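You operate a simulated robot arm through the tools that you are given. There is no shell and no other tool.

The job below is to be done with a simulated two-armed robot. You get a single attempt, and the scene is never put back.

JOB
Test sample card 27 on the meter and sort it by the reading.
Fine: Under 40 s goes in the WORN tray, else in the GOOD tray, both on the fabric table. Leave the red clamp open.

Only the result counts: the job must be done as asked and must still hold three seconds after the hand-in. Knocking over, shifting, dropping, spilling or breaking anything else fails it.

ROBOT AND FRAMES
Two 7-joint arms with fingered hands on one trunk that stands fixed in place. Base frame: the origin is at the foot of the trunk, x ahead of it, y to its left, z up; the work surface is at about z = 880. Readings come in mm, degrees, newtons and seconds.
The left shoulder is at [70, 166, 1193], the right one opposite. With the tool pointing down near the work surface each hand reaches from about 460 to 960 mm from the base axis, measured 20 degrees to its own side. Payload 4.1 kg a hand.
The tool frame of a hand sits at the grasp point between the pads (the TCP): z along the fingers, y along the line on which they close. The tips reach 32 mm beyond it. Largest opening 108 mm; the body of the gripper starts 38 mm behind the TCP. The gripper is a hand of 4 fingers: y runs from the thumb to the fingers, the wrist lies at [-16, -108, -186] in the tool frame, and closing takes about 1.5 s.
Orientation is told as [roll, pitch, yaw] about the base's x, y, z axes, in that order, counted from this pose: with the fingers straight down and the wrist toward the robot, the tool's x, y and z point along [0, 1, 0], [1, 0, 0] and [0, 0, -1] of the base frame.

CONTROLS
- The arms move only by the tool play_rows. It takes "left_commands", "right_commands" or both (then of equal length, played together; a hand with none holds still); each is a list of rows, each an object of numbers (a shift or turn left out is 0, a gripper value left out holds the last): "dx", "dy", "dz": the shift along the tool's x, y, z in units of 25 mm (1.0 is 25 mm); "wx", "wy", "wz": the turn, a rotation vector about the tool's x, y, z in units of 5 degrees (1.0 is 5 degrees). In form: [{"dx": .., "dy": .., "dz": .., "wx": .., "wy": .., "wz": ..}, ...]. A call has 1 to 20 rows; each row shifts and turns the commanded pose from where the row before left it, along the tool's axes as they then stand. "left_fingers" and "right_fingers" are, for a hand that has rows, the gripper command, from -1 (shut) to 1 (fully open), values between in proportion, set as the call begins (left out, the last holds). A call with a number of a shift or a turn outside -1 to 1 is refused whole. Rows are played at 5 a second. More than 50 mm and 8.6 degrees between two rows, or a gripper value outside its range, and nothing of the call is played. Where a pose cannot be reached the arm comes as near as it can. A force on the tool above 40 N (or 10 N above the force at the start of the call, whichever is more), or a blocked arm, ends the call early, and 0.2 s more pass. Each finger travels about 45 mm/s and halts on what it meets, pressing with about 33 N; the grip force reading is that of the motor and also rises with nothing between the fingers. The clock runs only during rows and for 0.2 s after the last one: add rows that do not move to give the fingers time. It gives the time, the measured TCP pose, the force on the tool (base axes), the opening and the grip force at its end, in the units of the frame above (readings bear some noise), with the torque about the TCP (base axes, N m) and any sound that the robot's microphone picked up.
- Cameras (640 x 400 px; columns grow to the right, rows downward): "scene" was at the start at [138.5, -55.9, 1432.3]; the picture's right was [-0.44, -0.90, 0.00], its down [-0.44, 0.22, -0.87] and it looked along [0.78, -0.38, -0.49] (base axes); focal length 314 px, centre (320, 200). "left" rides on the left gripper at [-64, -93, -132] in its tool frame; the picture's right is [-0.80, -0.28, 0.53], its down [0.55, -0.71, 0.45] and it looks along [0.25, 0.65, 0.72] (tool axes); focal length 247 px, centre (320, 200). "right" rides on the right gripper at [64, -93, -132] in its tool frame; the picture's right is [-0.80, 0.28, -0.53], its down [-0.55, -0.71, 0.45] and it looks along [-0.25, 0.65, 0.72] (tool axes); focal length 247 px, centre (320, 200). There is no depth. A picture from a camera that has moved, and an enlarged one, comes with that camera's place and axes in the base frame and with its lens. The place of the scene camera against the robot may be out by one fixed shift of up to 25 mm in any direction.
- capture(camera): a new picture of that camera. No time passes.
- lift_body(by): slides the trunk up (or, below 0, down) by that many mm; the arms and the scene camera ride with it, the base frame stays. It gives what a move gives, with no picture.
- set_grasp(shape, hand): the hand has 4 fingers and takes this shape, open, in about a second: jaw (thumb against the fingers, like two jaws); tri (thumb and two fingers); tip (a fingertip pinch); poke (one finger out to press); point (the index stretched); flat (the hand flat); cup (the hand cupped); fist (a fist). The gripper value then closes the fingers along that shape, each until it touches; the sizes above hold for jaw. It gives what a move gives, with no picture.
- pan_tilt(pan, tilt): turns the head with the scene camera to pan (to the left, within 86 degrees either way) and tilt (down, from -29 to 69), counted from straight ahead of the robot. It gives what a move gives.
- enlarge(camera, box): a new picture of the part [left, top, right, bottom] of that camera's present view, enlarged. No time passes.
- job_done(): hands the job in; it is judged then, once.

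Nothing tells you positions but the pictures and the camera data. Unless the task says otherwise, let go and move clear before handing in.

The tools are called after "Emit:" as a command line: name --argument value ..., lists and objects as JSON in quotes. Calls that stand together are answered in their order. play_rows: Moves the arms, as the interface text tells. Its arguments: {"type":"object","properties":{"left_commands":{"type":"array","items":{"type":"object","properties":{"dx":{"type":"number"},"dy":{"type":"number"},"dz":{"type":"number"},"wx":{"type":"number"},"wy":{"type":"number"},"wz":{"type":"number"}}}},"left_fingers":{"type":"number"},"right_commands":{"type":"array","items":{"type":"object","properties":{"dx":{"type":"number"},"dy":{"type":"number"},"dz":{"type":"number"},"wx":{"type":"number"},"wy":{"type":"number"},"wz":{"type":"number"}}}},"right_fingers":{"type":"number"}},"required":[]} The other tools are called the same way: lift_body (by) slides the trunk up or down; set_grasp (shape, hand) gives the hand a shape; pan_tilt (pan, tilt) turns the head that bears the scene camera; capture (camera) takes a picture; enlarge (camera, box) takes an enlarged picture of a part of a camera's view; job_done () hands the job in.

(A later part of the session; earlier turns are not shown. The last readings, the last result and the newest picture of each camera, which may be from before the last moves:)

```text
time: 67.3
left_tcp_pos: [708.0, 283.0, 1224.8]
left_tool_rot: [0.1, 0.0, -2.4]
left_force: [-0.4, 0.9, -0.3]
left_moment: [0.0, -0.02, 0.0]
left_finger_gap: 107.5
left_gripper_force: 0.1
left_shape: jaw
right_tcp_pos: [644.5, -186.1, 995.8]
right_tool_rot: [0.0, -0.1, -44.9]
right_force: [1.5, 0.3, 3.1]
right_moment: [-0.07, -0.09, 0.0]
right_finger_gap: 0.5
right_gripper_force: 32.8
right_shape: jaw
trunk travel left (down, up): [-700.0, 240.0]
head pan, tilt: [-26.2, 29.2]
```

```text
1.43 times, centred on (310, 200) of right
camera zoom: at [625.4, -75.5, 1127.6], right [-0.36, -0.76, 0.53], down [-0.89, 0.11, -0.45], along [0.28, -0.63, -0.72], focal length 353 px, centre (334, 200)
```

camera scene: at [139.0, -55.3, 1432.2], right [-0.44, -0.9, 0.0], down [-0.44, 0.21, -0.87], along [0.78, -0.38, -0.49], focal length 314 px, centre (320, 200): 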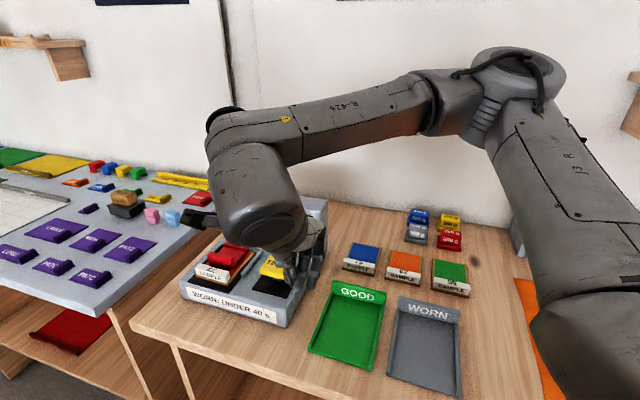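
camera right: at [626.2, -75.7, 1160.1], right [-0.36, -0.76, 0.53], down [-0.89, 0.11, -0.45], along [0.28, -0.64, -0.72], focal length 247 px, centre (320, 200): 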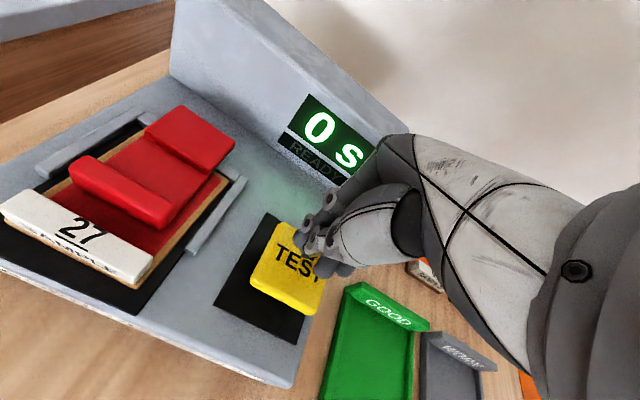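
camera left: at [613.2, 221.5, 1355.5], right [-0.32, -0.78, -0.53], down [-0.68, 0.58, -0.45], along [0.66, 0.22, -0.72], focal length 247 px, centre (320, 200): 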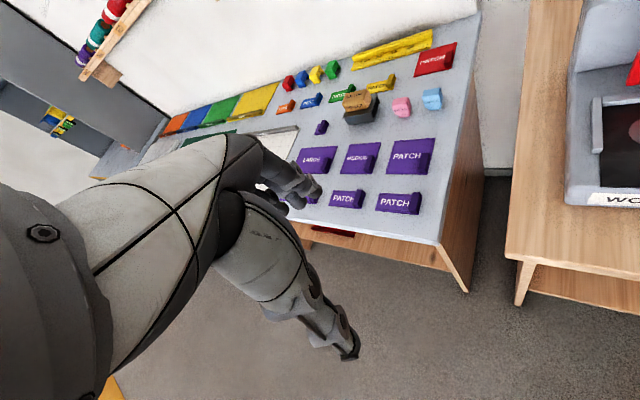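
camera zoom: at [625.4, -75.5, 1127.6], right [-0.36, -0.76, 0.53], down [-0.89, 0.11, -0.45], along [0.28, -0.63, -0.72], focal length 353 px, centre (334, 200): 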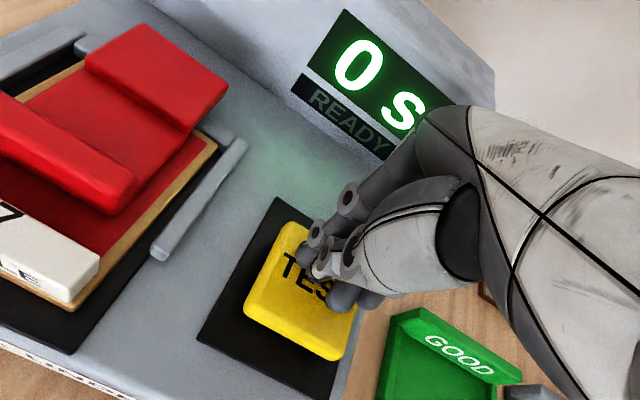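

Emit:
play_rows --right_commands '[{"dz": 0.15}, {"dz": 0.1}, {}]'

Emit:
enlarge --camera "right" --box '[200, 60, 420, 340]'

```text
time: 68.1
left_tcp_pos: [706.4, 283.3, 1224.2]
left_tool_rot: [-0.1, -0.1, -2.5]
left_force: [0.3, -1.0, -0.8]
left_moment: [0.01, 0.03, -0.03]
left_finger_gap: 107.8
left_gripper_force: 0.0
left_shape: jaw
right_tcp_pos: [644.9, -186.4, 990.9]
right_tool_rot: [0.0, -0.1, -44.9]
right_force: [2.3, -0.4, 14.8]
right_moment: [-0.07, -0.29, -0.01]
right_finger_gap: 0.0
right_gripper_force: 33.3
right_shape: jaw
trunk travel left (down, up): [-700.0, 240.0]
head pan, tilt: [-26.2, 29.2]
```

```text
1.43 times, centred on (310, 200) of right
camera zoom: at [625.2, -75.6, 1122.9], right [-0.36, -0.76, 0.53], down [-0.89, 0.11, -0.45], along [0.29, -0.64, -0.72], focal length 353 px, centre (334, 200)
```

zoom: 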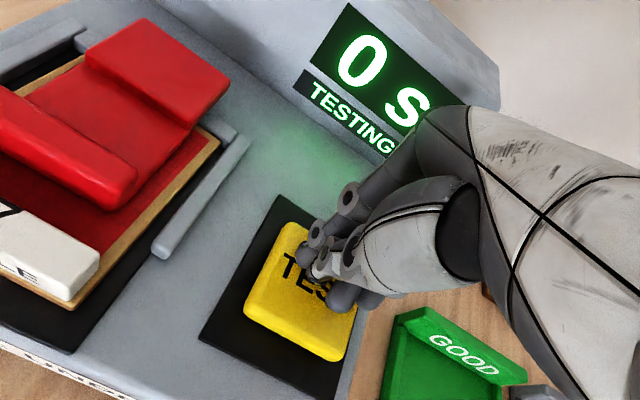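

It shows "TESTING". Holding still and watching the display.

Emit:
play_rows --right_commands '[{}, {}, {}, {}, {}]'

Emit:
enlarge --camera "right" --box '[200, 60, 420, 340]'

```text
time: 69.3
left_tcp_pos: [705.5, 282.8, 1224.1]
left_tool_rot: [0.1, -0.1, -2.5]
left_force: [-0.7, -0.2, 0.1]
left_moment: [0.01, 0.0, 0.01]
left_finger_gap: 107.7
left_gripper_force: 0.0
left_shape: jaw
right_tcp_pos: [644.6, -186.6, 991.7]
right_tool_rot: [0.1, -0.1, -45.0]
right_force: [5.6, -1.2, 22.2]
right_moment: [-0.05, -0.51, -0.03]
right_finger_gap: 0.0
right_gripper_force: 33.0
right_shape: jaw
trunk travel left (down, up): [-700.0, 240.0]
head pan, tilt: [-26.2, 29.2]
```

```text
1.43 times, centred on (310, 200) of right
camera zoom: at [624.9, -75.5, 1122.5], right [-0.36, -0.76, 0.53], down [-0.89, 0.11, -0.45], along [0.29, -0.64, -0.72], focal length 353 px, centre (334, 200)
```

zoom: 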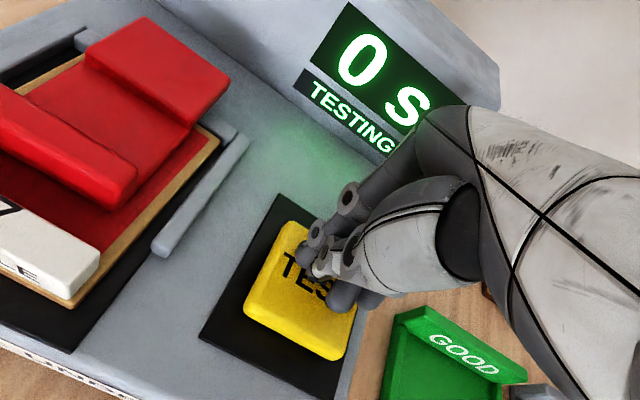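

Emit:
play_rows --right_commands '[{}, {}, {}, {}, {}, {}, {}, {}, {}, {}]'

Emit:
enlarge --camera "right" --box '[200, 60, 420, 340]'

```text
time: 71.5
left_tcp_pos: [705.8, 283.6, 1224.9]
left_tool_rot: [0.0, 0.0, -2.5]
left_force: [-0.5, 0.1, 0.4]
left_moment: [0.0, 0.02, -0.01]
left_finger_gap: 107.7
left_gripper_force: 0.0
left_shape: jaw
right_tcp_pos: [644.9, -186.4, 992.2]
right_tool_rot: [0.1, -0.1, -44.9]
right_force: [6.9, -1.6, 25.8]
right_moment: [-0.07, -0.6, -0.02]
right_finger_gap: 0.2
right_gripper_force: 32.9
right_shape: jaw
trunk travel left (down, up): [-700.0, 240.0]
head pan, tilt: [-26.2, 29.2]
```

```text
1.43 times, centred on (310, 200) of right
camera zoom: at [624.6, -75.4, 1122.4], right [-0.36, -0.76, 0.53], down [-0.89, 0.11, -0.45], along [0.29, -0.64, -0.72], focal length 353 px, centre (334, 200)
```

zoom: 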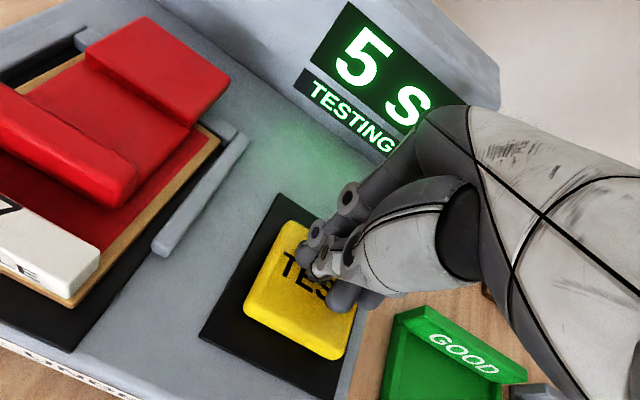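

The reading is running (5 s). I'll keep holding with slightly less pressure and keep watching.

Emit:
play_rows --right_commands '[{"dz": -0.03}, {}, {}, {}, {}, {}, {}, {}, {}, {}, {}, {}, {}, {}, {}]'

Emit:
enlarge --camera "right" --box '[200, 60, 420, 340]'

```text
time: 74.7
left_tcp_pos: [706.4, 284.5, 1223.6]
left_tool_rot: [0.0, -0.1, -2.5]
left_force: [-0.9, -0.3, 0.8]
left_moment: [-0.02, -0.02, -0.01]
left_finger_gap: 107.6
left_gripper_force: 0.1
left_shape: jaw
right_tcp_pos: [645.0, -186.1, 990.9]
right_tool_rot: [0.0, -0.1, -44.9]
right_force: [4.7, -0.3, 21.0]
right_moment: [-0.02, -0.49, 0.02]
right_finger_gap: 0.0
right_gripper_force: 32.8
right_shape: jaw
trunk travel left (down, up): [-700.0, 240.0]
head pan, tilt: [-26.2, 29.2]
```

```text
1.43 times, centred on (310, 200) of right
camera zoom: at [624.8, -75.5, 1122.6], right [-0.36, -0.76, 0.53], down [-0.89, 0.11, -0.45], along [0.28, -0.64, -0.72], focal length 353 px, centre (334, 200)
```

zoom: 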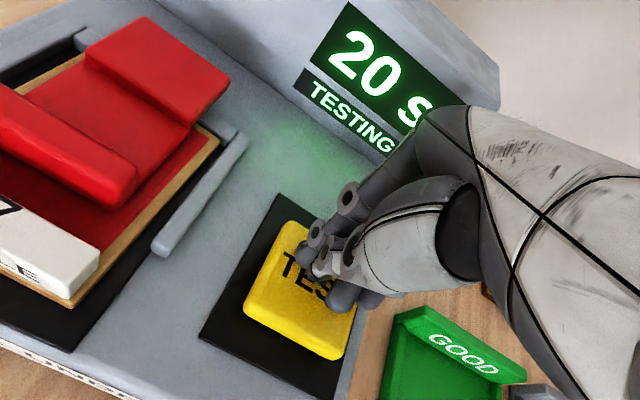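

The reading climbs (20 s, still testing). Continuing to wait.

Emit:
play_rows --right_commands '[{}, {}, {}, {}, {}, {}, {}, {}, {}, {}, {}, {}, {}, {}, {}, {}, {}, {}, {}, {}]'

Emit:
enlarge --camera "right" --box '[200, 60, 420, 340]'

```text
time: 78.9
left_tcp_pos: [707.3, 283.2, 1224.1]
left_tool_rot: [-0.1, -0.1, -2.5]
left_force: [-0.5, -0.6, -0.4]
left_moment: [0.0, 0.0, -0.02]
left_finger_gap: 107.6
left_gripper_force: 0.0
left_shape: jaw
right_tcp_pos: [644.3, -186.4, 991.5]
right_tool_rot: [0.0, -0.1, -44.9]
right_force: [5.5, -1.4, 23.3]
right_moment: [-0.07, -0.52, 0.0]
right_finger_gap: 0.1
right_gripper_force: 32.8
right_shape: jaw
trunk travel left (down, up): [-700.0, 240.0]
head pan, tilt: [-26.2, 29.2]
```

```text
1.43 times, centred on (310, 200) of right
camera zoom: at [624.6, -75.4, 1122.8], right [-0.36, -0.76, 0.53], down [-0.89, 0.11, -0.45], along [0.29, -0.64, -0.72], focal length 353 px, centre (334, 200)
```

zoom: 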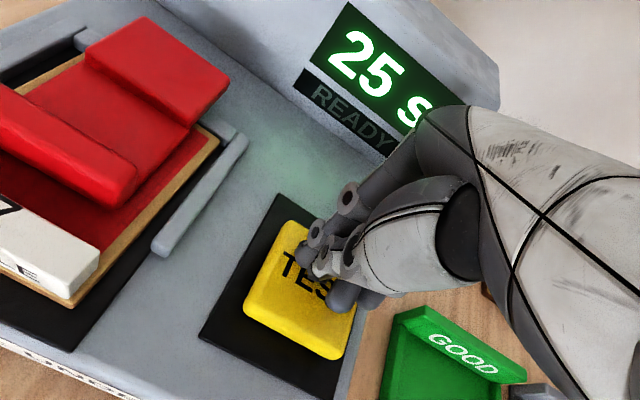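

It reads 25 s and "TESTING" went off. I'll lift off the button and confirm the reading stays.

Emit:
play_rows --right_commands '[{"dz": -0.4}, {"dz": -0.8}, {"dz": -0.9}, {"dz": -0.9}, {"dz": -0.9}, {"dz": -0.8}, {"dx": -0.9, "dy": -0.9}, {"dx": -0.9, "dy": -0.9}, {"dx": -0.9, "dy": -0.9}, {"dx": -0.9, "dy": -0.9}, {}]'

Emit:
capture --camera "right"

Emit:
enlarge --camera "scene" --box '[170, 170, 340, 340]'

```text
time: 81.3
left_tcp_pos: [707.2, 283.5, 1223.7]
left_tool_rot: [0.1, 0.0, -2.5]
left_force: [0.2, 0.7, 0.7]
left_moment: [0.01, -0.03, -0.02]
left_finger_gap: 107.9
left_gripper_force: 0.0
left_shape: jaw
right_tcp_pos: [519.2, -187.1, 1106.5]
right_tool_rot: [-0.2, 0.1, -44.9]
right_force: [-0.6, 0.1, 0.0]
right_moment: [0.03, -0.01, 0.0]
right_finger_gap: 0.0
right_gripper_force: 32.9
right_shape: jaw
trunk travel left (down, up): [-700.0, 240.0]
head pan, tilt: [-26.2, 29.2]
```

```text
taken
camera right: at [499.9, -75.8, 1238.6], right [-0.36, -0.76, 0.53], down [-0.89, 0.11, -0.45], along [0.28, -0.64, -0.72], focal length 247 px, centre (320, 200)
```

right: 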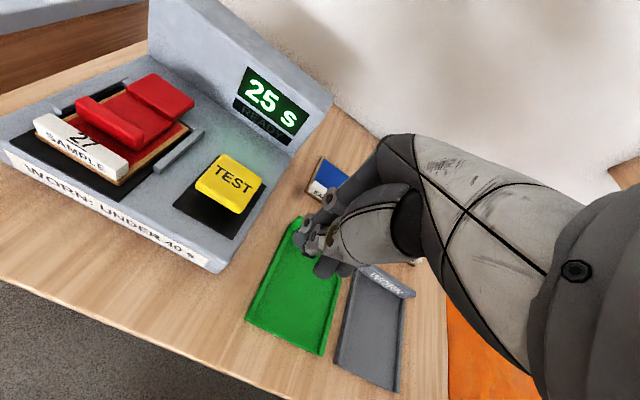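

```text
2.35 times, centred on (255, 255) of scene
camera zoom: at [139.1, -55.6, 1432.2], right [-0.44, -0.9, 0.0], down [-0.44, 0.22, -0.87], along [0.78, -0.38, -0.49], focal length 738 px, centre (473, 71)
```

zoom: 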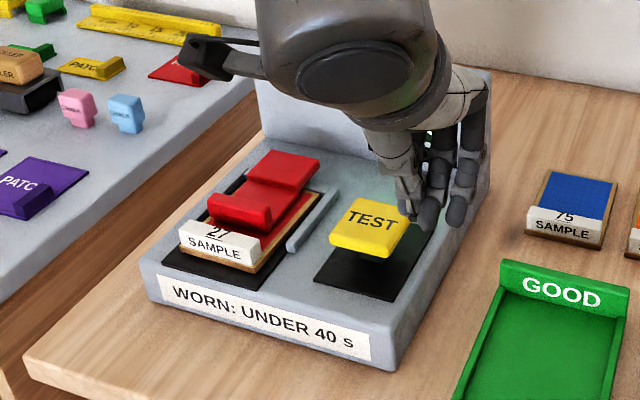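

The reading is 25 s, under 40 s, so card 27 goes to WORN. Now I must open the clamp by its lip; zooming to locate the lip precisely.

Emit:
enlarge --camera "right" --box '[20, 60, 210, 200]'

Emit:
enlarge --camera "scene" --box '[200, 195, 280, 265]'

```text
2.86 times, centred on (115, 130) of right
camera zoom: at [499.9, -75.8, 1238.6], right [-0.36, -0.76, 0.53], down [-0.89, 0.11, -0.45], along [0.28, -0.64, -0.72], focal length 706 px, centre (906, 400)
```

zoom: 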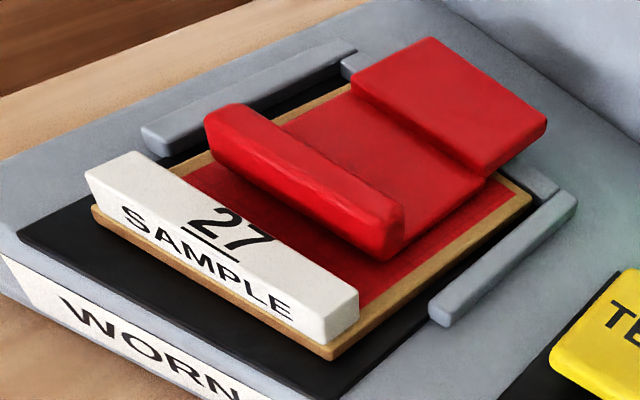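

```text
5.71 times, centred on (240, 230) of scene
camera zoom: at [139.1, -55.6, 1432.2], right [-0.44, -0.9, 0.0], down [-0.44, 0.22, -0.87], along [0.78, -0.38, -0.49], focal length 1791 px, centre (777, 29)
```

zoom: 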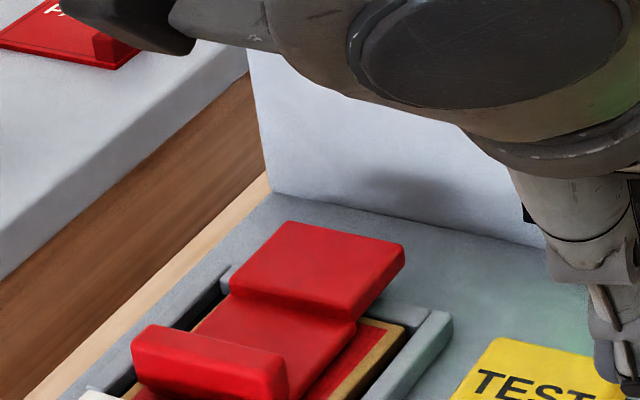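

The lip spans b≈567–582, z≈951–979, with a 22 mm gap to the card tab. I'll hover over it with a ~32 mm finger gap, to pinch it.

Emit:
play_rows --right_commands '[{"dx": 0.9, "dy": 0.306}, {"dx": 0.9, "dy": 0.306}, {"dx": 0.9, "dy": 0.306}, {"dx": 0.9, "dy": 0.306}, {"dx": 0.9, "dy": 0.306}, {"dx": 0.9, "dy": 0.306}, {"dx": 0.9, "dy": 0.306}, {"dx": 0.9, "dy": 0.306}, {"dx": 0.9, "dy": 0.306}, {"dx": 0.9, "dy": 0.306}, {"dz": 0.8}, {"dz": 0.8}, {"dz": 0.8}, {"dz": 0.6}, {}]' --right_fingers -0.41

Emit:
enlarge --camera "right" --box '[190, 140, 390, 310]'

Emit:
enlarge --camera "scene" --box '[170, 180, 310, 300]'

```text
time: 84.5
left_tcp_pos: [707.6, 282.6, 1222.6]
left_tool_rot: [0.0, 0.0, -2.5]
left_force: [0.1, 0.1, -0.4]
left_moment: [0.01, -0.03, 0.04]
left_finger_gap: 107.4
left_gripper_force: 0.1
left_shape: jaw
right_tcp_pos: [730.5, -82.0, 1031.8]
right_tool_rot: [-0.1, 0.0, -45.1]
right_force: [-0.2, 0.2, -0.2]
right_moment: [0.03, 0.01, -0.03]
right_finger_gap: 31.7
right_gripper_force: 0.1
right_shape: jaw
trunk travel left (down, up): [-700.0, 240.0]
head pan, tilt: [-26.2, 29.2]
```

```text
2.35 times, centred on (290, 225) of right
camera zoom: at [710.2, 28.7, 1164.2], right [-0.36, -0.76, 0.53], down [-0.89, 0.11, -0.45], along [0.28, -0.64, -0.72], focal length 581 px, centre (391, 141)
```

zoom: 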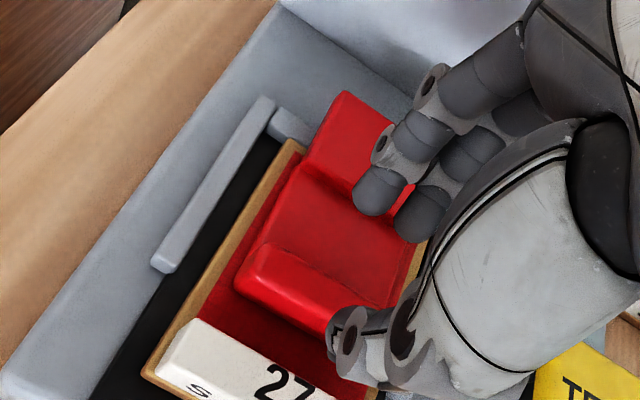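

```text
3.33 times, centred on (240, 240) of scene
camera zoom: at [138.5, -55.7, 1432.3], right [-0.44, -0.9, 0.0], down [-0.44, 0.22, -0.87], along [0.78, -0.38, -0.49], focal length 1045 px, centre (587, 67)
```

zoom: 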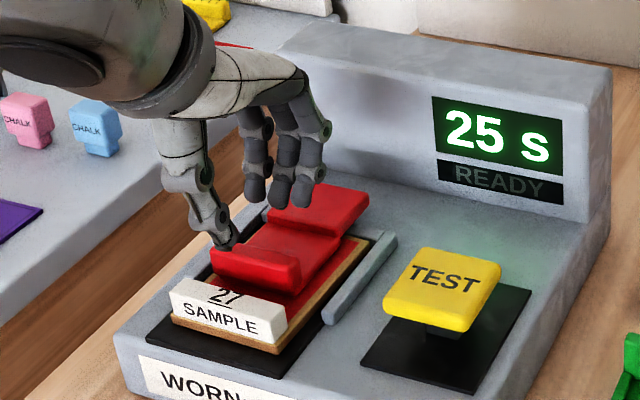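

Aligned over the lip. Lowering around it in two steps, watching the force.

Emit:
play_rows --right_commands '[{"dy": 0.1, "dz": 0.4}, {"dz": 0.4}, {}]'

Emit:
play_rows --right_commands '[{"dz": 0.2}, {"dz": 0.2}, {"dz": 0.2}, {}]'

Emit:
enlarge --camera "right" --box '[190, 140, 390, 310]'

Emit:
enlarge --camera "scene" --box '[170, 180, 310, 300]'

```text
time: 85.3
left_tcp_pos: [708.6, 282.8, 1223.0]
left_tool_rot: [0.0, -0.1, -2.5]
left_force: [0.3, 0.2, -0.5]
left_moment: [0.03, 0.0, 0.02]
left_finger_gap: 107.5
left_gripper_force: 0.0
left_shape: jaw
right_tcp_pos: [733.0, -83.0, 1012.2]
right_tool_rot: [0.0, 0.1, -45.0]
right_force: [-0.4, 0.0, -0.3]
right_moment: [0.01, 0.01, -0.01]
right_finger_gap: 31.6
right_gripper_force: 0.1
right_shape: jaw
trunk travel left (down, up): [-700.0, 240.0]
head pan, tilt: [-26.2, 29.2]
```

```text
time: 86.3
left_tcp_pos: [707.8, 283.1, 1222.3]
left_tool_rot: [0.0, 0.0, -2.5]
left_force: [-1.1, -0.8, -0.5]
left_moment: [0.03, -0.02, 0.0]
left_finger_gap: 107.8
left_gripper_force: 0.1
left_shape: jaw
right_tcp_pos: [733.3, -85.1, 996.2]
right_tool_rot: [0.1, 0.0, -44.9]
right_force: [0.0, -0.6, 0.6]
right_moment: [-0.02, 0.0, -0.01]
right_finger_gap: 31.7
right_gripper_force: 0.1
right_shape: jaw
trunk travel left (down, up): [-700.0, 240.0]
head pan, tilt: [-26.2, 29.2]
```

```text
2.35 times, centred on (290, 225) of right
camera zoom: at [713.2, 27.3, 1128.6], right [-0.36, -0.76, 0.53], down [-0.89, 0.11, -0.45], along [0.28, -0.64, -0.72], focal length 581 px, centre (391, 141)
```

zoom: 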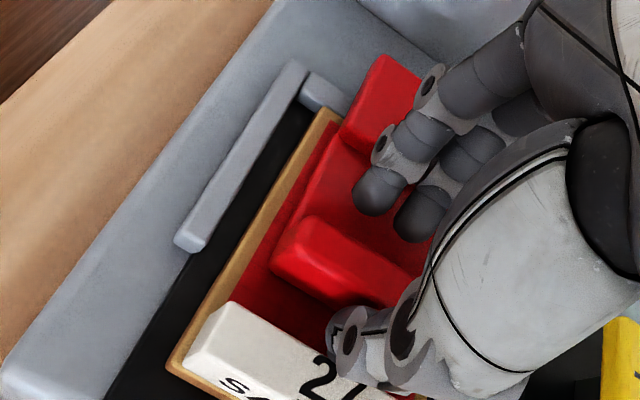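

```text
3.33 times, centred on (240, 240) of scene
camera zoom: at [138.6, -55.7, 1432.3], right [-0.44, -0.9, 0.0], down [-0.44, 0.22, -0.87], along [0.78, -0.38, -0.49], focal length 1045 px, centre (587, 67)
```

zoom: 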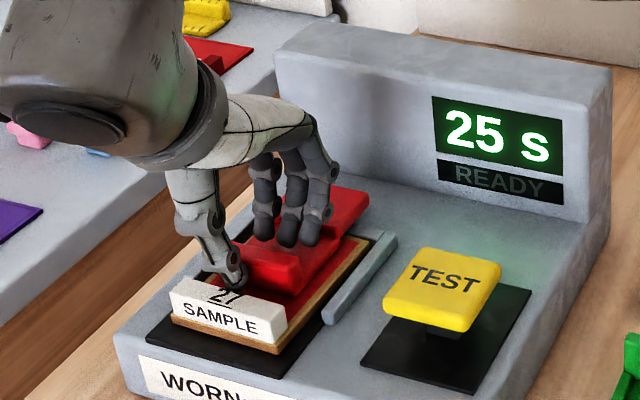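

The lip is between thumb and fingers. Pinching it.

Emit:
play_rows --right_commands '[{}, {}, {}, {}, {}, {}, {}]' --right_fingers -1

Emit:
play_rows --right_commands '[{"dz": -0.2}, {"dz": -0.25}, {"dy": 0.03, "dz": -0.3}, {}]'

Emit:
enlarge --camera "scene" --box '[170, 180, 310, 300]'

Emit:
enlarge --camera "right" --box '[190, 140, 390, 310]'

```text
time: 87.9
left_tcp_pos: [709.0, 281.9, 1224.4]
left_tool_rot: [0.0, 0.0, -2.5]
left_force: [0.3, -0.2, -0.4]
left_moment: [0.0, -0.01, -0.02]
left_finger_gap: 107.8
left_gripper_force: 0.1
left_shape: jaw
right_tcp_pos: [733.8, -84.1, 997.0]
right_tool_rot: [0.0, 0.0, -44.9]
right_force: [-0.7, 0.4, 0.4]
right_moment: [0.0, 0.01, 0.05]
right_finger_gap: 11.1
right_gripper_force: 33.2
right_shape: jaw
trunk travel left (down, up): [-700.0, 240.0]
head pan, tilt: [-26.2, 29.2]
```

```text
time: 88.9
left_tcp_pos: [709.9, 281.2, 1223.8]
left_tool_rot: [-0.1, 0.1, -2.4]
left_force: [0.4, -0.5, 0.9]
left_moment: [0.02, -0.02, 0.01]
left_finger_gap: 107.6
left_gripper_force: 0.1
left_shape: jaw
right_tcp_pos: [735.3, -85.4, 1015.9]
right_tool_rot: [-0.2, 0.1, -45.0]
right_force: [0.0, -6.8, -5.1]
right_moment: [0.01, 0.12, 0.15]
right_finger_gap: 11.6
right_gripper_force: 33.0
right_shape: jaw
trunk travel left (down, up): [-700.0, 240.0]
head pan, tilt: [-26.2, 29.2]
```

```text
3.33 times, centred on (240, 240) of scene
camera zoom: at [139.4, -57.2, 1432.1], right [-0.44, -0.9, 0.0], down [-0.44, 0.22, -0.87], along [0.78, -0.38, -0.49], focal length 1045 px, centre (587, 67)
```

zoom: 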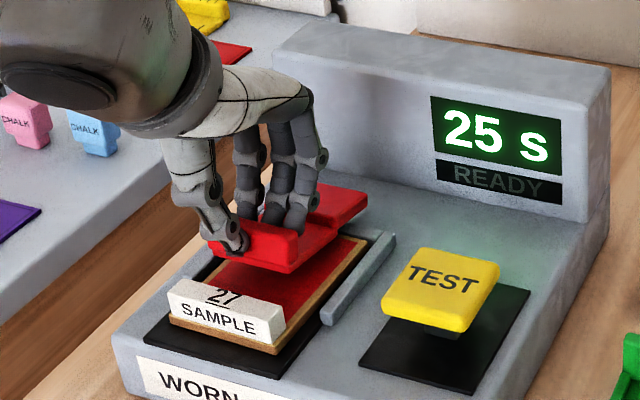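

```text
2.35 times, centred on (290, 225) of right
camera zoom: at [715.3, 25.3, 1148.0], right [-0.36, -0.76, 0.53], down [-0.89, 0.11, -0.45], along [0.28, -0.64, -0.72], focal length 581 px, centre (391, 141)
```

zoom: 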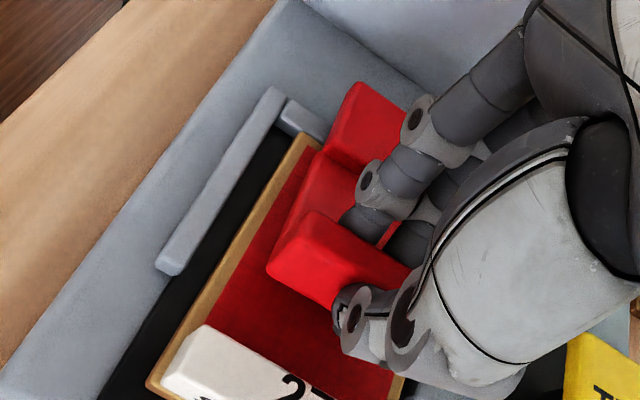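

The clamp lifts with the hand. Continuing along its arc about the hinge (b≈671, z≈960).

Emit:
play_rows --right_commands '[{"dy": 0.2, "dz": -0.46}, {"dy": 0.3, "dz": -0.46}, {"dy": 0.33, "dz": -0.38}, {"dy": 0.36, "dz": -0.34}, {}]'

Emit:
enlarge --camera "scene" --box '[170, 160, 310, 280]'

Emit:
enlarge --camera "right" --box '[190, 140, 390, 310]'

```text
time: 90.1
left_tcp_pos: [705.9, 284.9, 1223.7]
left_tool_rot: [0.1, -0.2, -2.5]
left_force: [0.1, 0.5, 1.2]
left_moment: [-0.02, 0.03, -0.03]
left_finger_gap: 107.6
left_gripper_force: 0.1
left_shape: jaw
right_tcp_pos: [752.1, -104.0, 1059.9]
right_tool_rot: [0.0, -0.1, -44.9]
right_force: [-5.8, 3.6, 9.2]
right_moment: [-0.01, 0.31, 0.07]
right_finger_gap: 11.1
right_gripper_force: 33.2
right_shape: jaw
trunk travel left (down, up): [-700.0, 240.0]
head pan, tilt: [-26.2, 29.2]
```

```text
3.33 times, centred on (240, 220) of scene
camera zoom: at [136.0, -54.7, 1432.7], right [-0.44, -0.9, 0.0], down [-0.44, 0.21, -0.87], along [0.78, -0.38, -0.49], focal length 1045 px, centre (587, 133)
```

zoom: 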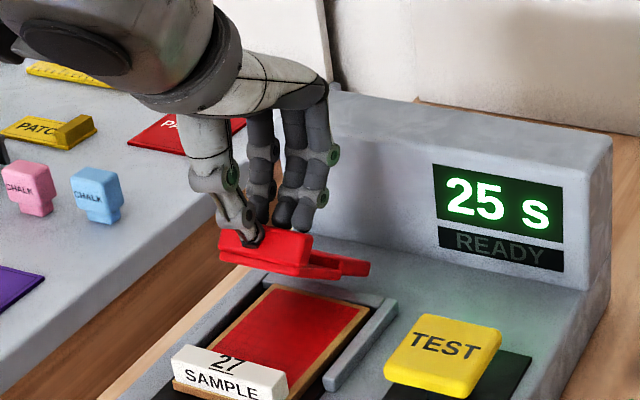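

```text
2.35 times, centred on (290, 225) of right
camera zoom: at [733.3, 7.4, 1191.4], right [-0.36, -0.77, 0.53], down [-0.89, 0.11, -0.45], along [0.29, -0.63, -0.72], focal length 581 px, centre (391, 141)
```

zoom: 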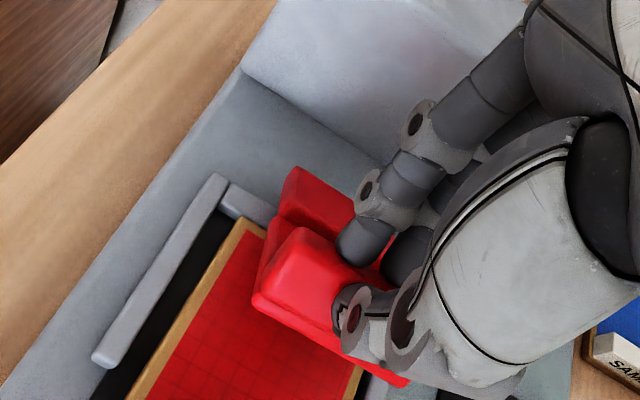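

The flap is at about 45° with small forces. Continuing the arc to upright.

Emit:
play_rows --right_commands '[{"dy": 0.35, "dz": -0.3}, {"dy": 0.38, "dz": -0.25}, {"dy": 0.4, "dz": -0.2}, {}]'

Emit:
enlarge --camera "scene" --box '[170, 160, 310, 280]'

Emit:
enlarge --camera "right" --box '[190, 140, 390, 310]'

```text
time: 91.1
left_tcp_pos: [702.6, 286.3, 1227.0]
left_tool_rot: [0.0, -0.2, -2.5]
left_force: [1.2, 0.4, 0.0]
left_moment: [0.02, -0.03, 0.02]
left_finger_gap: 107.4
left_gripper_force: 0.1
left_shape: jaw
right_tcp_pos: [771.3, -120.4, 1080.9]
right_tool_rot: [0.2, -0.3, -44.9]
right_force: [-8.3, 12.8, 28.0]
right_moment: [0.63, 0.56, -0.22]
right_finger_gap: 9.6
right_gripper_force: 32.7
right_shape: jaw
trunk travel left (down, up): [-700.0, 240.0]
head pan, tilt: [-26.2, 29.2]
```

```text
3.33 times, centred on (240, 220) of scene
camera zoom: at [132.3, -52.1, 1433.2], right [-0.44, -0.9, 0.0], down [-0.43, 0.21, -0.88], along [0.79, -0.39, -0.48], focal length 1045 px, centre (587, 133)
```

zoom: 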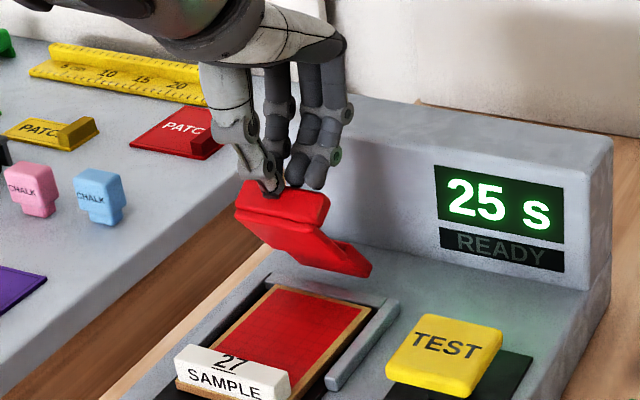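

```text
2.35 times, centred on (290, 225) of right
camera zoom: at [750.0, -9.5, 1213.2], right [-0.37, -0.76, 0.53], down [-0.88, 0.11, -0.45], along [0.29, -0.64, -0.72], focal length 581 px, centre (391, 141)
```

zoom: 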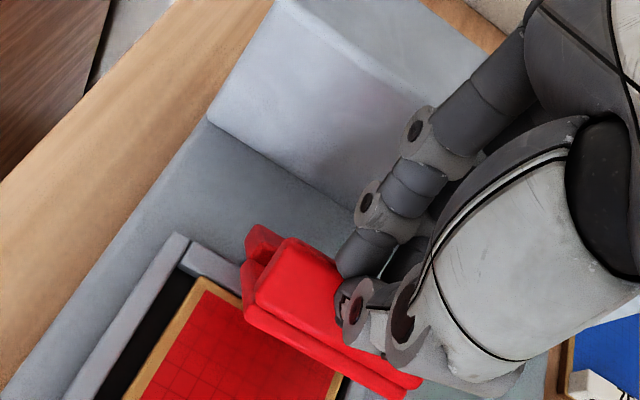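

There's 28 N of inward load, so I'll relieve upward while continuing back.

Emit:
play_rows --right_commands '[{"dz": -0.25}, {"dy": 0.2, "dz": -0.15}, {}]'

Emit:
enlarge --camera "right" --box '[190, 140, 390, 310]'

Emit:
enlarge --camera "scene" --box '[170, 160, 310, 280]'

```text
time: 91.9
left_tcp_pos: [705.2, 284.1, 1224.7]
left_tool_rot: [-0.1, -0.1, -2.4]
left_force: [0.3, 0.2, 0.2]
left_moment: [-0.01, -0.01, 0.01]
left_finger_gap: 107.6
left_gripper_force: 0.1
left_shape: jaw
right_tcp_pos: [775.1, -128.8, 1087.7]
right_tool_rot: [0.1, -0.2, -45.0]
right_force: [-3.3, 5.8, 15.6]
right_moment: [0.36, 0.26, 0.01]
right_finger_gap: 8.9
right_gripper_force: 33.1
right_shape: jaw
trunk travel left (down, up): [-700.0, 240.0]
head pan, tilt: [-26.2, 29.2]
```

```text
2.35 times, centred on (290, 225) of right
camera zoom: at [756.5, -16.6, 1219.4], right [-0.36, -0.76, 0.53], down [-0.89, 0.11, -0.45], along [0.28, -0.64, -0.72], focal length 581 px, centre (391, 141)
```

zoom: 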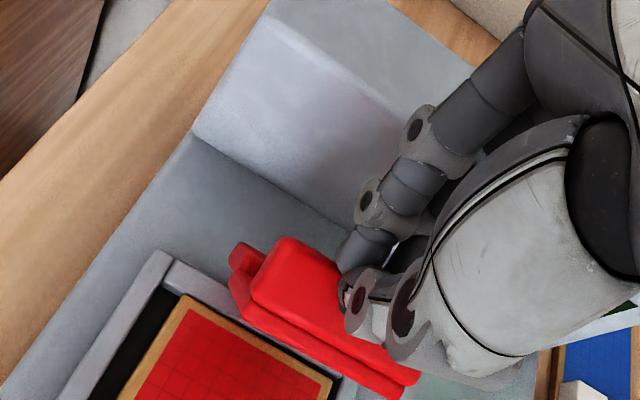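

```text
3.33 times, centred on (240, 220) of scene
camera zoom: at [135.3, -54.1, 1432.6], right [-0.44, -0.9, 0.0], down [-0.44, 0.21, -0.87], along [0.78, -0.39, -0.49], focal length 1045 px, centre (587, 133)
```

zoom: 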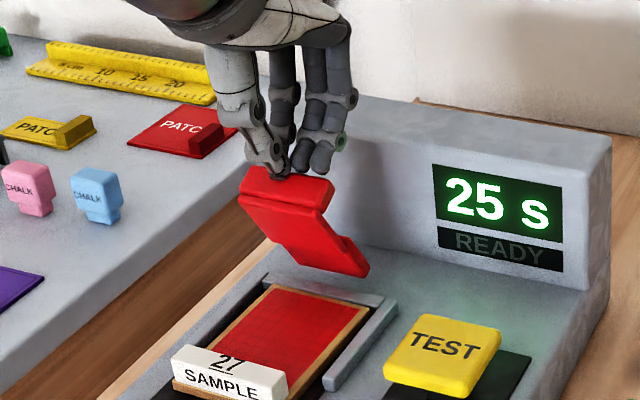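

Emit:
play_rows --right_commands '[{"dy": 0.3, "dz": -0.05}, {"dy": 0.3, "dz": -0.05}, {"dy": 0.3}, {}]'

Emit:
enlarge --camera "right" --box '[190, 140, 390, 310]'

Emit:
enlarge --camera "scene" --box '[170, 160, 310, 280]'

```text
time: 92.9
left_tcp_pos: [703.0, 285.0, 1226.3]
left_tool_rot: [-0.1, -0.2, -2.5]
left_force: [0.6, -0.6, -0.2]
left_moment: [-0.02, 0.03, 0.01]
left_finger_gap: 107.7
left_gripper_force: 0.1
left_shape: jaw
right_tcp_pos: [789.5, -142.6, 1093.5]
right_tool_rot: [0.1, -0.3, -44.9]
right_force: [-2.9, 5.1, 31.7]
right_moment: [0.53, 0.21, 0.06]
right_finger_gap: 9.8
right_gripper_force: 32.9
right_shape: jaw
trunk travel left (down, up): [-700.0, 240.0]
head pan, tilt: [-26.2, 29.2]
```

```text
2.35 times, centred on (290, 225) of right
camera zoom: at [769.4, -31.0, 1225.3], right [-0.37, -0.76, 0.53], down [-0.88, 0.11, -0.45], along [0.29, -0.64, -0.72], focal length 581 px, centre (391, 141)
```

zoom: 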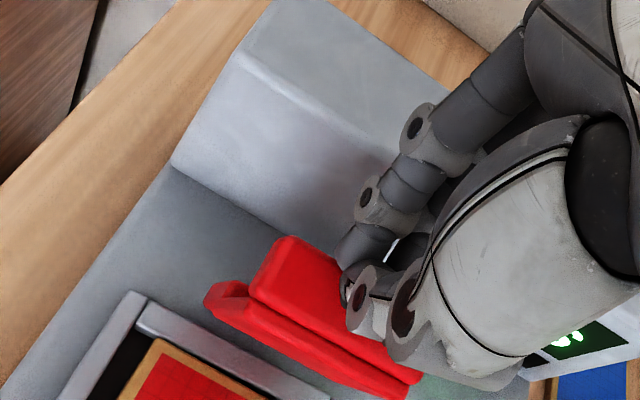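

```text
3.33 times, centred on (240, 220) of scene
camera zoom: at [132.5, -53.7, 1433.1], right [-0.44, -0.9, 0.0], down [-0.43, 0.21, -0.88], along [0.79, -0.39, -0.48], focal length 1045 px, centre (587, 133)
```

zoom: 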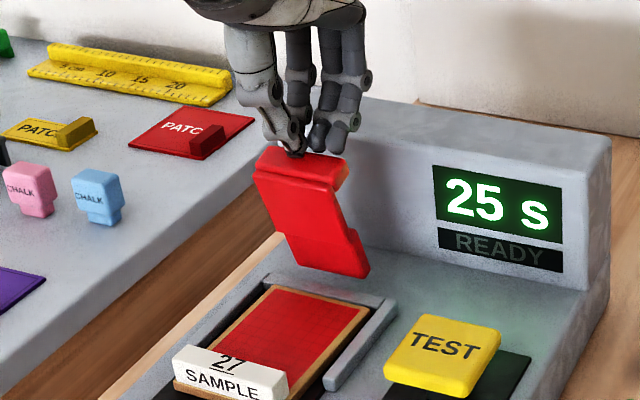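

Nearly upright. Relieving upward a bit and finishing the push back.

Emit:
play_rows --right_commands '[{"dz": -0.2}, {"dy": 0.3, "dz": -0.08}, {"dy": 0.3}, {}]'

Emit:
enlarge --camera "right" --box '[190, 140, 390, 310]'

Emit:
enlarge --camera "scene" --box '[170, 160, 310, 280]'

```text
time: 93.9
left_tcp_pos: [706.9, 283.9, 1223.3]
left_tool_rot: [0.0, -0.1, -2.5]
left_force: [-0.9, 0.3, -0.1]
left_moment: [0.0, 0.01, 0.04]
left_finger_gap: 107.5
left_gripper_force: 0.0
left_shape: jaw
right_tcp_pos: [803.2, -156.7, 1094.5]
right_tool_rot: [0.0, -0.1, -45.0]
right_force: [-0.6, -1.8, 8.6]
right_moment: [0.06, 0.03, 0.05]
right_finger_gap: 8.7
right_gripper_force: 32.6
right_shape: jaw
trunk travel left (down, up): [-700.0, 240.0]
head pan, tilt: [-26.2, 29.2]
```

```text
2.35 times, centred on (290, 225) of right
camera zoom: at [783.8, -44.4, 1227.0], right [-0.36, -0.76, 0.53], down [-0.89, 0.11, -0.45], along [0.28, -0.64, -0.72], focal length 581 px, centre (391, 141)
```

zoom: 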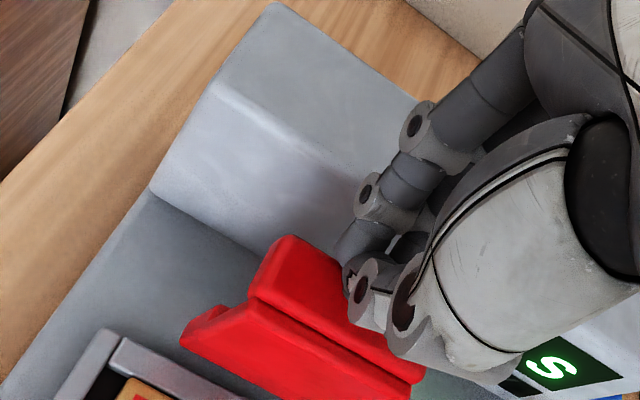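

```text
3.33 times, centred on (240, 220) of scene
camera zoom: at [136.8, -55.9, 1432.3], right [-0.44, -0.9, 0.0], down [-0.44, 0.22, -0.87], along [0.78, -0.39, -0.49], focal length 1045 px, centre (587, 133)
```

zoom: 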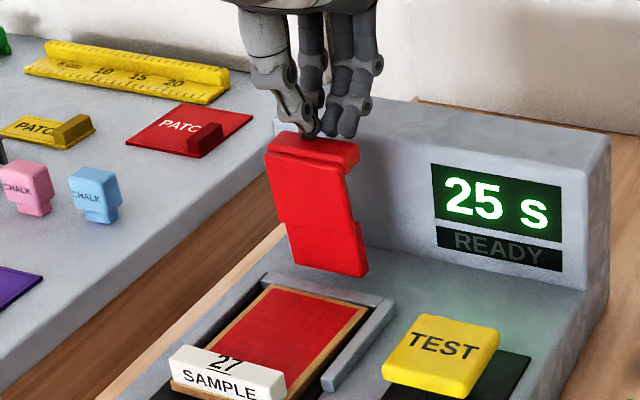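

Emit:
play_rows --right_commands '[{"dy": 0.3}, {"dy": 0.3}, {}]'

Emit:
enlarge --camera "right" --box '[190, 140, 390, 310]'

Emit:
enlarge --camera "scene" --box '[170, 160, 310, 280]'

```text
time: 94.7
left_tcp_pos: [707.9, 283.2, 1222.2]
left_tool_rot: [0.0, 0.0, -2.5]
left_force: [0.5, 0.2, 0.1]
left_moment: [0.01, 0.03, 0.01]
left_finger_gap: 107.5
left_gripper_force: 0.1
left_shape: jaw
right_tcp_pos: [814.5, -164.0, 1095.5]
right_tool_rot: [0.0, -0.1, -44.9]
right_force: [0.6, 0.1, -0.5]
right_moment: [-0.03, -0.01, 0.01]
right_finger_gap: 8.2
right_gripper_force: 33.0
right_shape: jaw
trunk travel left (down, up): [-700.0, 240.0]
head pan, tilt: [-26.2, 29.2]
```

```text
2.35 times, centred on (290, 225) of right
camera zoom: at [795.7, -53.8, 1227.2], right [-0.36, -0.76, 0.53], down [-0.89, 0.11, -0.45], along [0.28, -0.64, -0.72], focal length 581 px, centre (391, 141)
```

zoom: 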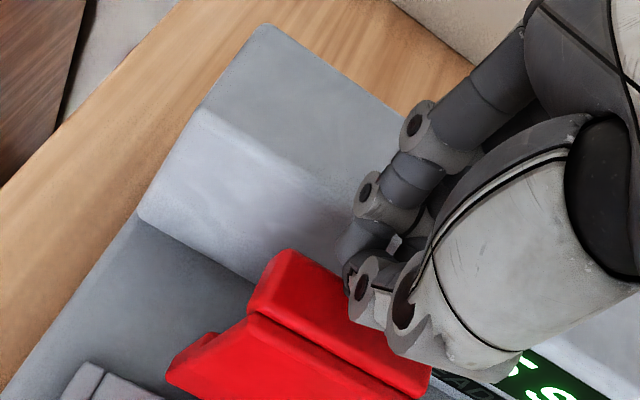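

```text
3.33 times, centred on (240, 220) of scene
camera zoom: at [138.5, -55.6, 1432.2], right [-0.44, -0.9, 0.0], down [-0.44, 0.21, -0.87], along [0.78, -0.38, -0.49], focal length 1045 px, centre (587, 133)
```

zoom: 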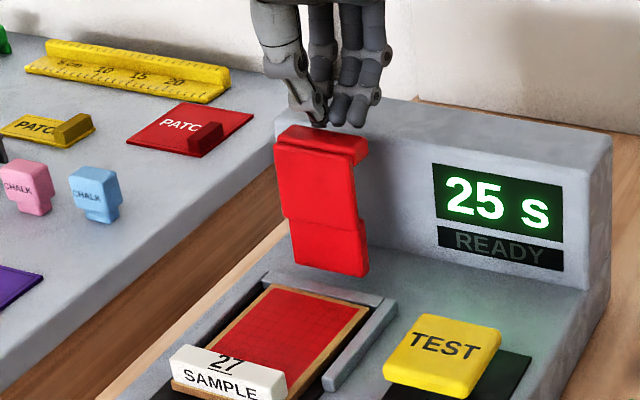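

The clamp looks upright like at the start and carries no load. Lifting the hand away to check it stays.

Emit:
play_rows --right_commands '[{"dz": -0.4}, {"dz": -0.8}, {"dz": -0.8}, {"dy": -0.8}, {"dy": -0.9}, {"dy": -0.9}, {"dy": -0.9}, {"dy": -0.9}, {"dy": -0.9}, {"dy": -0.9}, {}]'

Emit:
capture --camera "right"

Emit:
enlarge --camera "scene" --box '[170, 160, 330, 320]'

```text
time: 97.1
left_tcp_pos: [708.7, 281.7, 1223.1]
left_tool_rot: [0.0, 0.0, -2.4]
left_force: [-0.2, 0.8, -0.5]
left_moment: [0.02, -0.01, 0.0]
left_finger_gap: 107.9
left_gripper_force: 0.0
left_shape: jaw
right_tcp_pos: [704.8, -56.0, 1146.2]
right_tool_rot: [-0.1, 0.2, -44.9]
right_force: [-0.3, -0.1, -0.5]
right_moment: [-0.01, 0.0, 0.02]
right_finger_gap: 8.6
right_gripper_force: 33.3
right_shape: jaw
trunk travel left (down, up): [-700.0, 240.0]
head pan, tilt: [-26.2, 29.2]
```

```text
taken
camera right: at [684.5, 55.2, 1277.5], right [-0.36, -0.76, 0.53], down [-0.89, 0.11, -0.45], along [0.28, -0.63, -0.72], focal length 247 px, centre (320, 200)
```

right: 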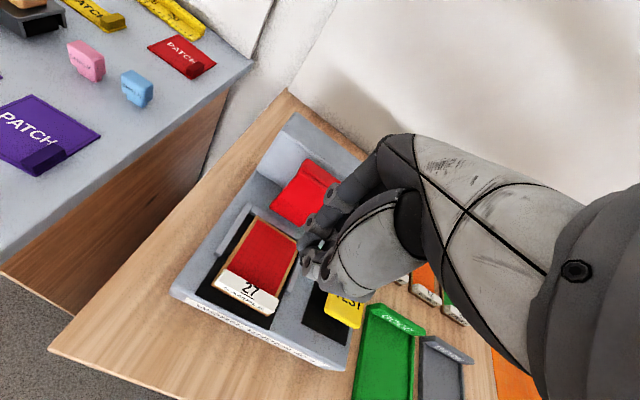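

```text
2.50 times, centred on (250, 240) of scene
camera zoom: at [138.9, -56.1, 1432.2], right [-0.44, -0.9, 0.0], down [-0.44, 0.22, -0.87], along [0.78, -0.38, -0.49], focal length 784 px, centre (495, 100)
```

zoom: 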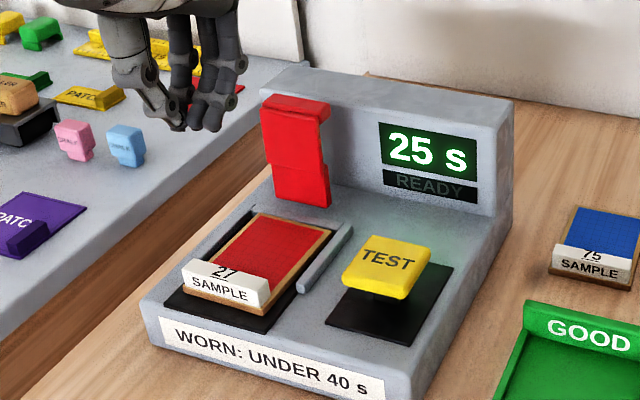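

The clamp stays open and the card is exposed. Zooming to measure the tab's position before re-gripping.

Emit:
enlarge --camera "right" --box '[180, 180, 340, 330]'

```text
2.67 times, centred on (260, 255) of right
camera zoom: at [684.5, 55.2, 1277.5], right [-0.36, -0.76, 0.53], down [-0.89, 0.11, -0.45], along [0.28, -0.63, -0.72], focal length 659 px, centre (480, 53)
```

zoom: 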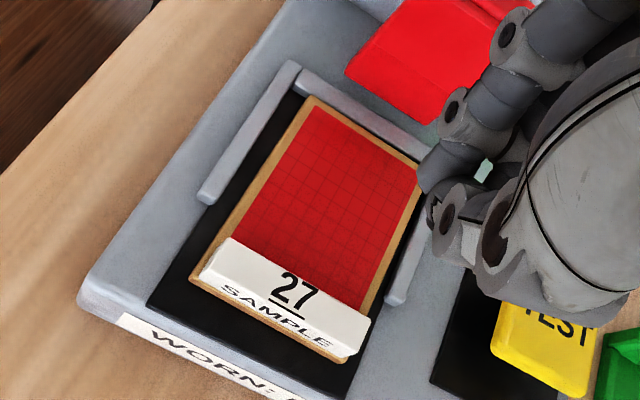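

The card hasn't moved. Opening the fingers and descending over the tab again.

Emit:
play_rows --right_commands '[{"dx": -0.15}, {}, {}, {"dz": 0.9}, {"dz": 0.9}, {"dz": 0.9}, {"dz": 0.9}, {"dz": 0.9}, {"dz": 0.8}, {}]' --right_fingers 0.0

Emit:
capture --camera "right"

Emit:
enlarge --camera "scene" --box '[170, 160, 330, 320]'

```text
time: 99.3
left_tcp_pos: [707.9, 283.2, 1223.6]
left_tool_rot: [0.0, 0.1, -2.5]
left_force: [1.1, 0.4, 0.7]
left_moment: [0.0, 0.0, 0.0]
left_finger_gap: 107.5
left_gripper_force: 0.1
left_shape: jaw
right_tcp_pos: [701.7, -60.0, 1013.5]
right_tool_rot: [0.0, 0.1, -44.9]
right_force: [-0.2, -0.3, -0.1]
right_moment: [-0.02, -0.01, -0.01]
right_finger_gap: 53.5
right_gripper_force: 0.0
right_shape: jaw
trunk travel left (down, up): [-700.0, 240.0]
head pan, tilt: [-26.2, 29.2]
```

```text
taken
camera right: at [683.2, 51.9, 1145.1], right [-0.36, -0.76, 0.53], down [-0.89, 0.11, -0.45], along [0.28, -0.64, -0.72], focal length 247 px, centre (320, 200)
```

right: 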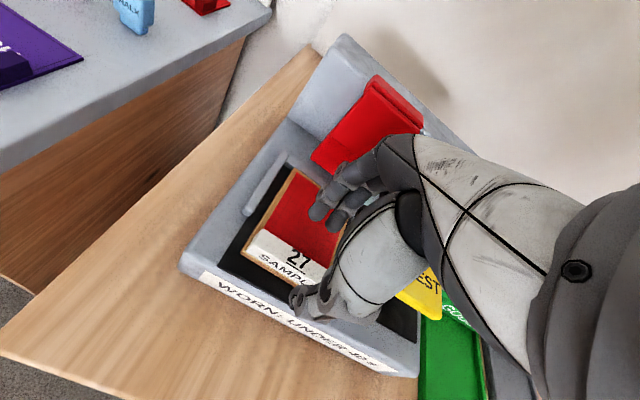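

```text
2.50 times, centred on (250, 240) of scene
camera zoom: at [138.3, -55.7, 1432.3], right [-0.44, -0.9, 0.0], down [-0.44, 0.22, -0.87], along [0.78, -0.38, -0.49], focal length 784 px, centre (495, 100)
```

zoom: 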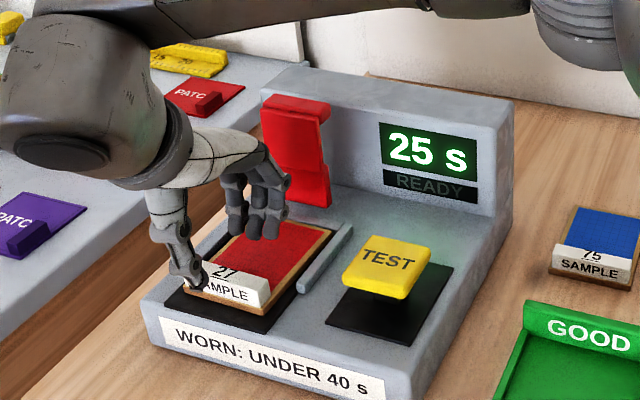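

Well aligned. Lowering the last 29 mm and closing on the tab.

Emit:
play_rows --right_commands '[{"dz": 0.4}, {"dz": 0.4}, {"dz": 0.36}, {}]'

Emit:
play_rows --right_commands '[{}, {}, {}, {}, {}, {}, {}, {}, {}]' --right_fingers -1

Emit:
play_rows --right_commands '[{"dz": -0.3}, {"dz": -0.5}, {"dz": -0.6}, {}]'

Emit:
capture --camera "right"

Emit:
enlarge --camera "scene" --box '[170, 160, 330, 320]'

```text
time: 100.3
left_tcp_pos: [707.8, 283.8, 1223.6]
left_tool_rot: [0.0, 0.1, -2.5]
left_force: [0.8, -0.2, 0.0]
left_moment: [0.01, -0.01, 0.0]
left_finger_gap: 107.8
left_gripper_force: 0.0
left_shape: jaw
right_tcp_pos: [700.9, -58.3, 983.0]
right_tool_rot: [0.0, 0.0, -44.9]
right_force: [-0.5, -0.2, -0.8]
right_moment: [0.03, 0.01, -0.01]
right_finger_gap: 53.9
right_gripper_force: 0.0
right_shape: jaw
trunk travel left (down, up): [-700.0, 240.0]
head pan, tilt: [-26.2, 29.2]
```

```text
time: 102.3
left_tcp_pos: [707.8, 282.7, 1223.8]
left_tool_rot: [0.0, 0.0, -2.5]
left_force: [-0.2, -0.1, 0.5]
left_moment: [-0.01, 0.0, -0.01]
left_finger_gap: 107.4
left_gripper_force: 0.1
left_shape: jaw
right_tcp_pos: [703.1, -59.0, 983.8]
right_tool_rot: [0.0, 0.1, -45.0]
right_force: [-1.3, 1.2, -0.3]
right_moment: [0.0, 0.03, 0.05]
right_finger_gap: 11.9
right_gripper_force: 33.4
right_shape: jaw
trunk travel left (down, up): [-700.0, 240.0]
head pan, tilt: [-26.2, 29.2]
```

```text
time: 103.3
left_tcp_pos: [708.2, 282.4, 1223.3]
left_tool_rot: [-0.1, -0.1, -2.5]
left_force: [-0.2, 0.1, -0.1]
left_moment: [-0.01, 0.0, 0.01]
left_finger_gap: 107.5
left_gripper_force: 0.1
left_shape: jaw
right_tcp_pos: [701.1, -59.0, 1019.3]
right_tool_rot: [0.0, 0.0, -44.9]
right_force: [0.9, 0.4, -0.4]
right_moment: [0.0, 0.01, 0.02]
right_finger_gap: 11.9
right_gripper_force: 32.9
right_shape: jaw
trunk travel left (down, up): [-700.0, 240.0]
head pan, tilt: [-26.2, 29.2]
```

```text
taken
camera right: at [682.7, 52.2, 1150.8], right [-0.36, -0.76, 0.53], down [-0.89, 0.11, -0.45], along [0.28, -0.64, -0.72], focal length 247 px, centre (320, 200)
```

right: 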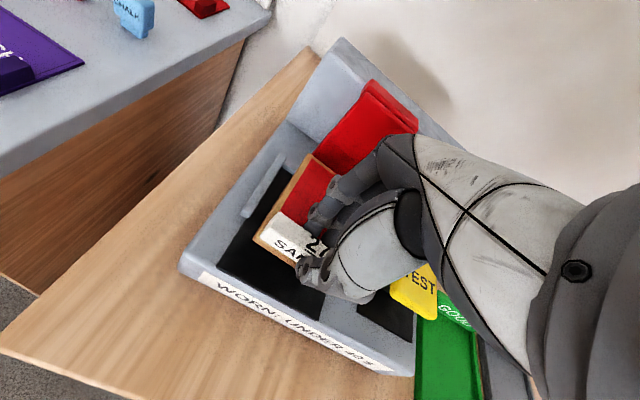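

```text
2.50 times, centred on (250, 240) of scene
camera zoom: at [138.9, -55.7, 1432.2], right [-0.44, -0.9, 0.0], down [-0.44, 0.22, -0.87], along [0.78, -0.38, -0.49], focal length 784 px, centre (495, 100)
```

zoom: 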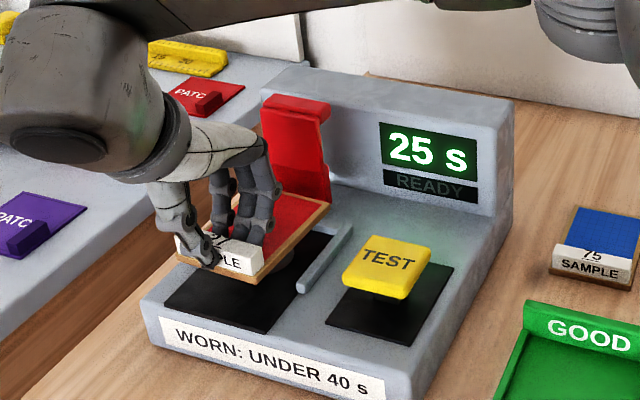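

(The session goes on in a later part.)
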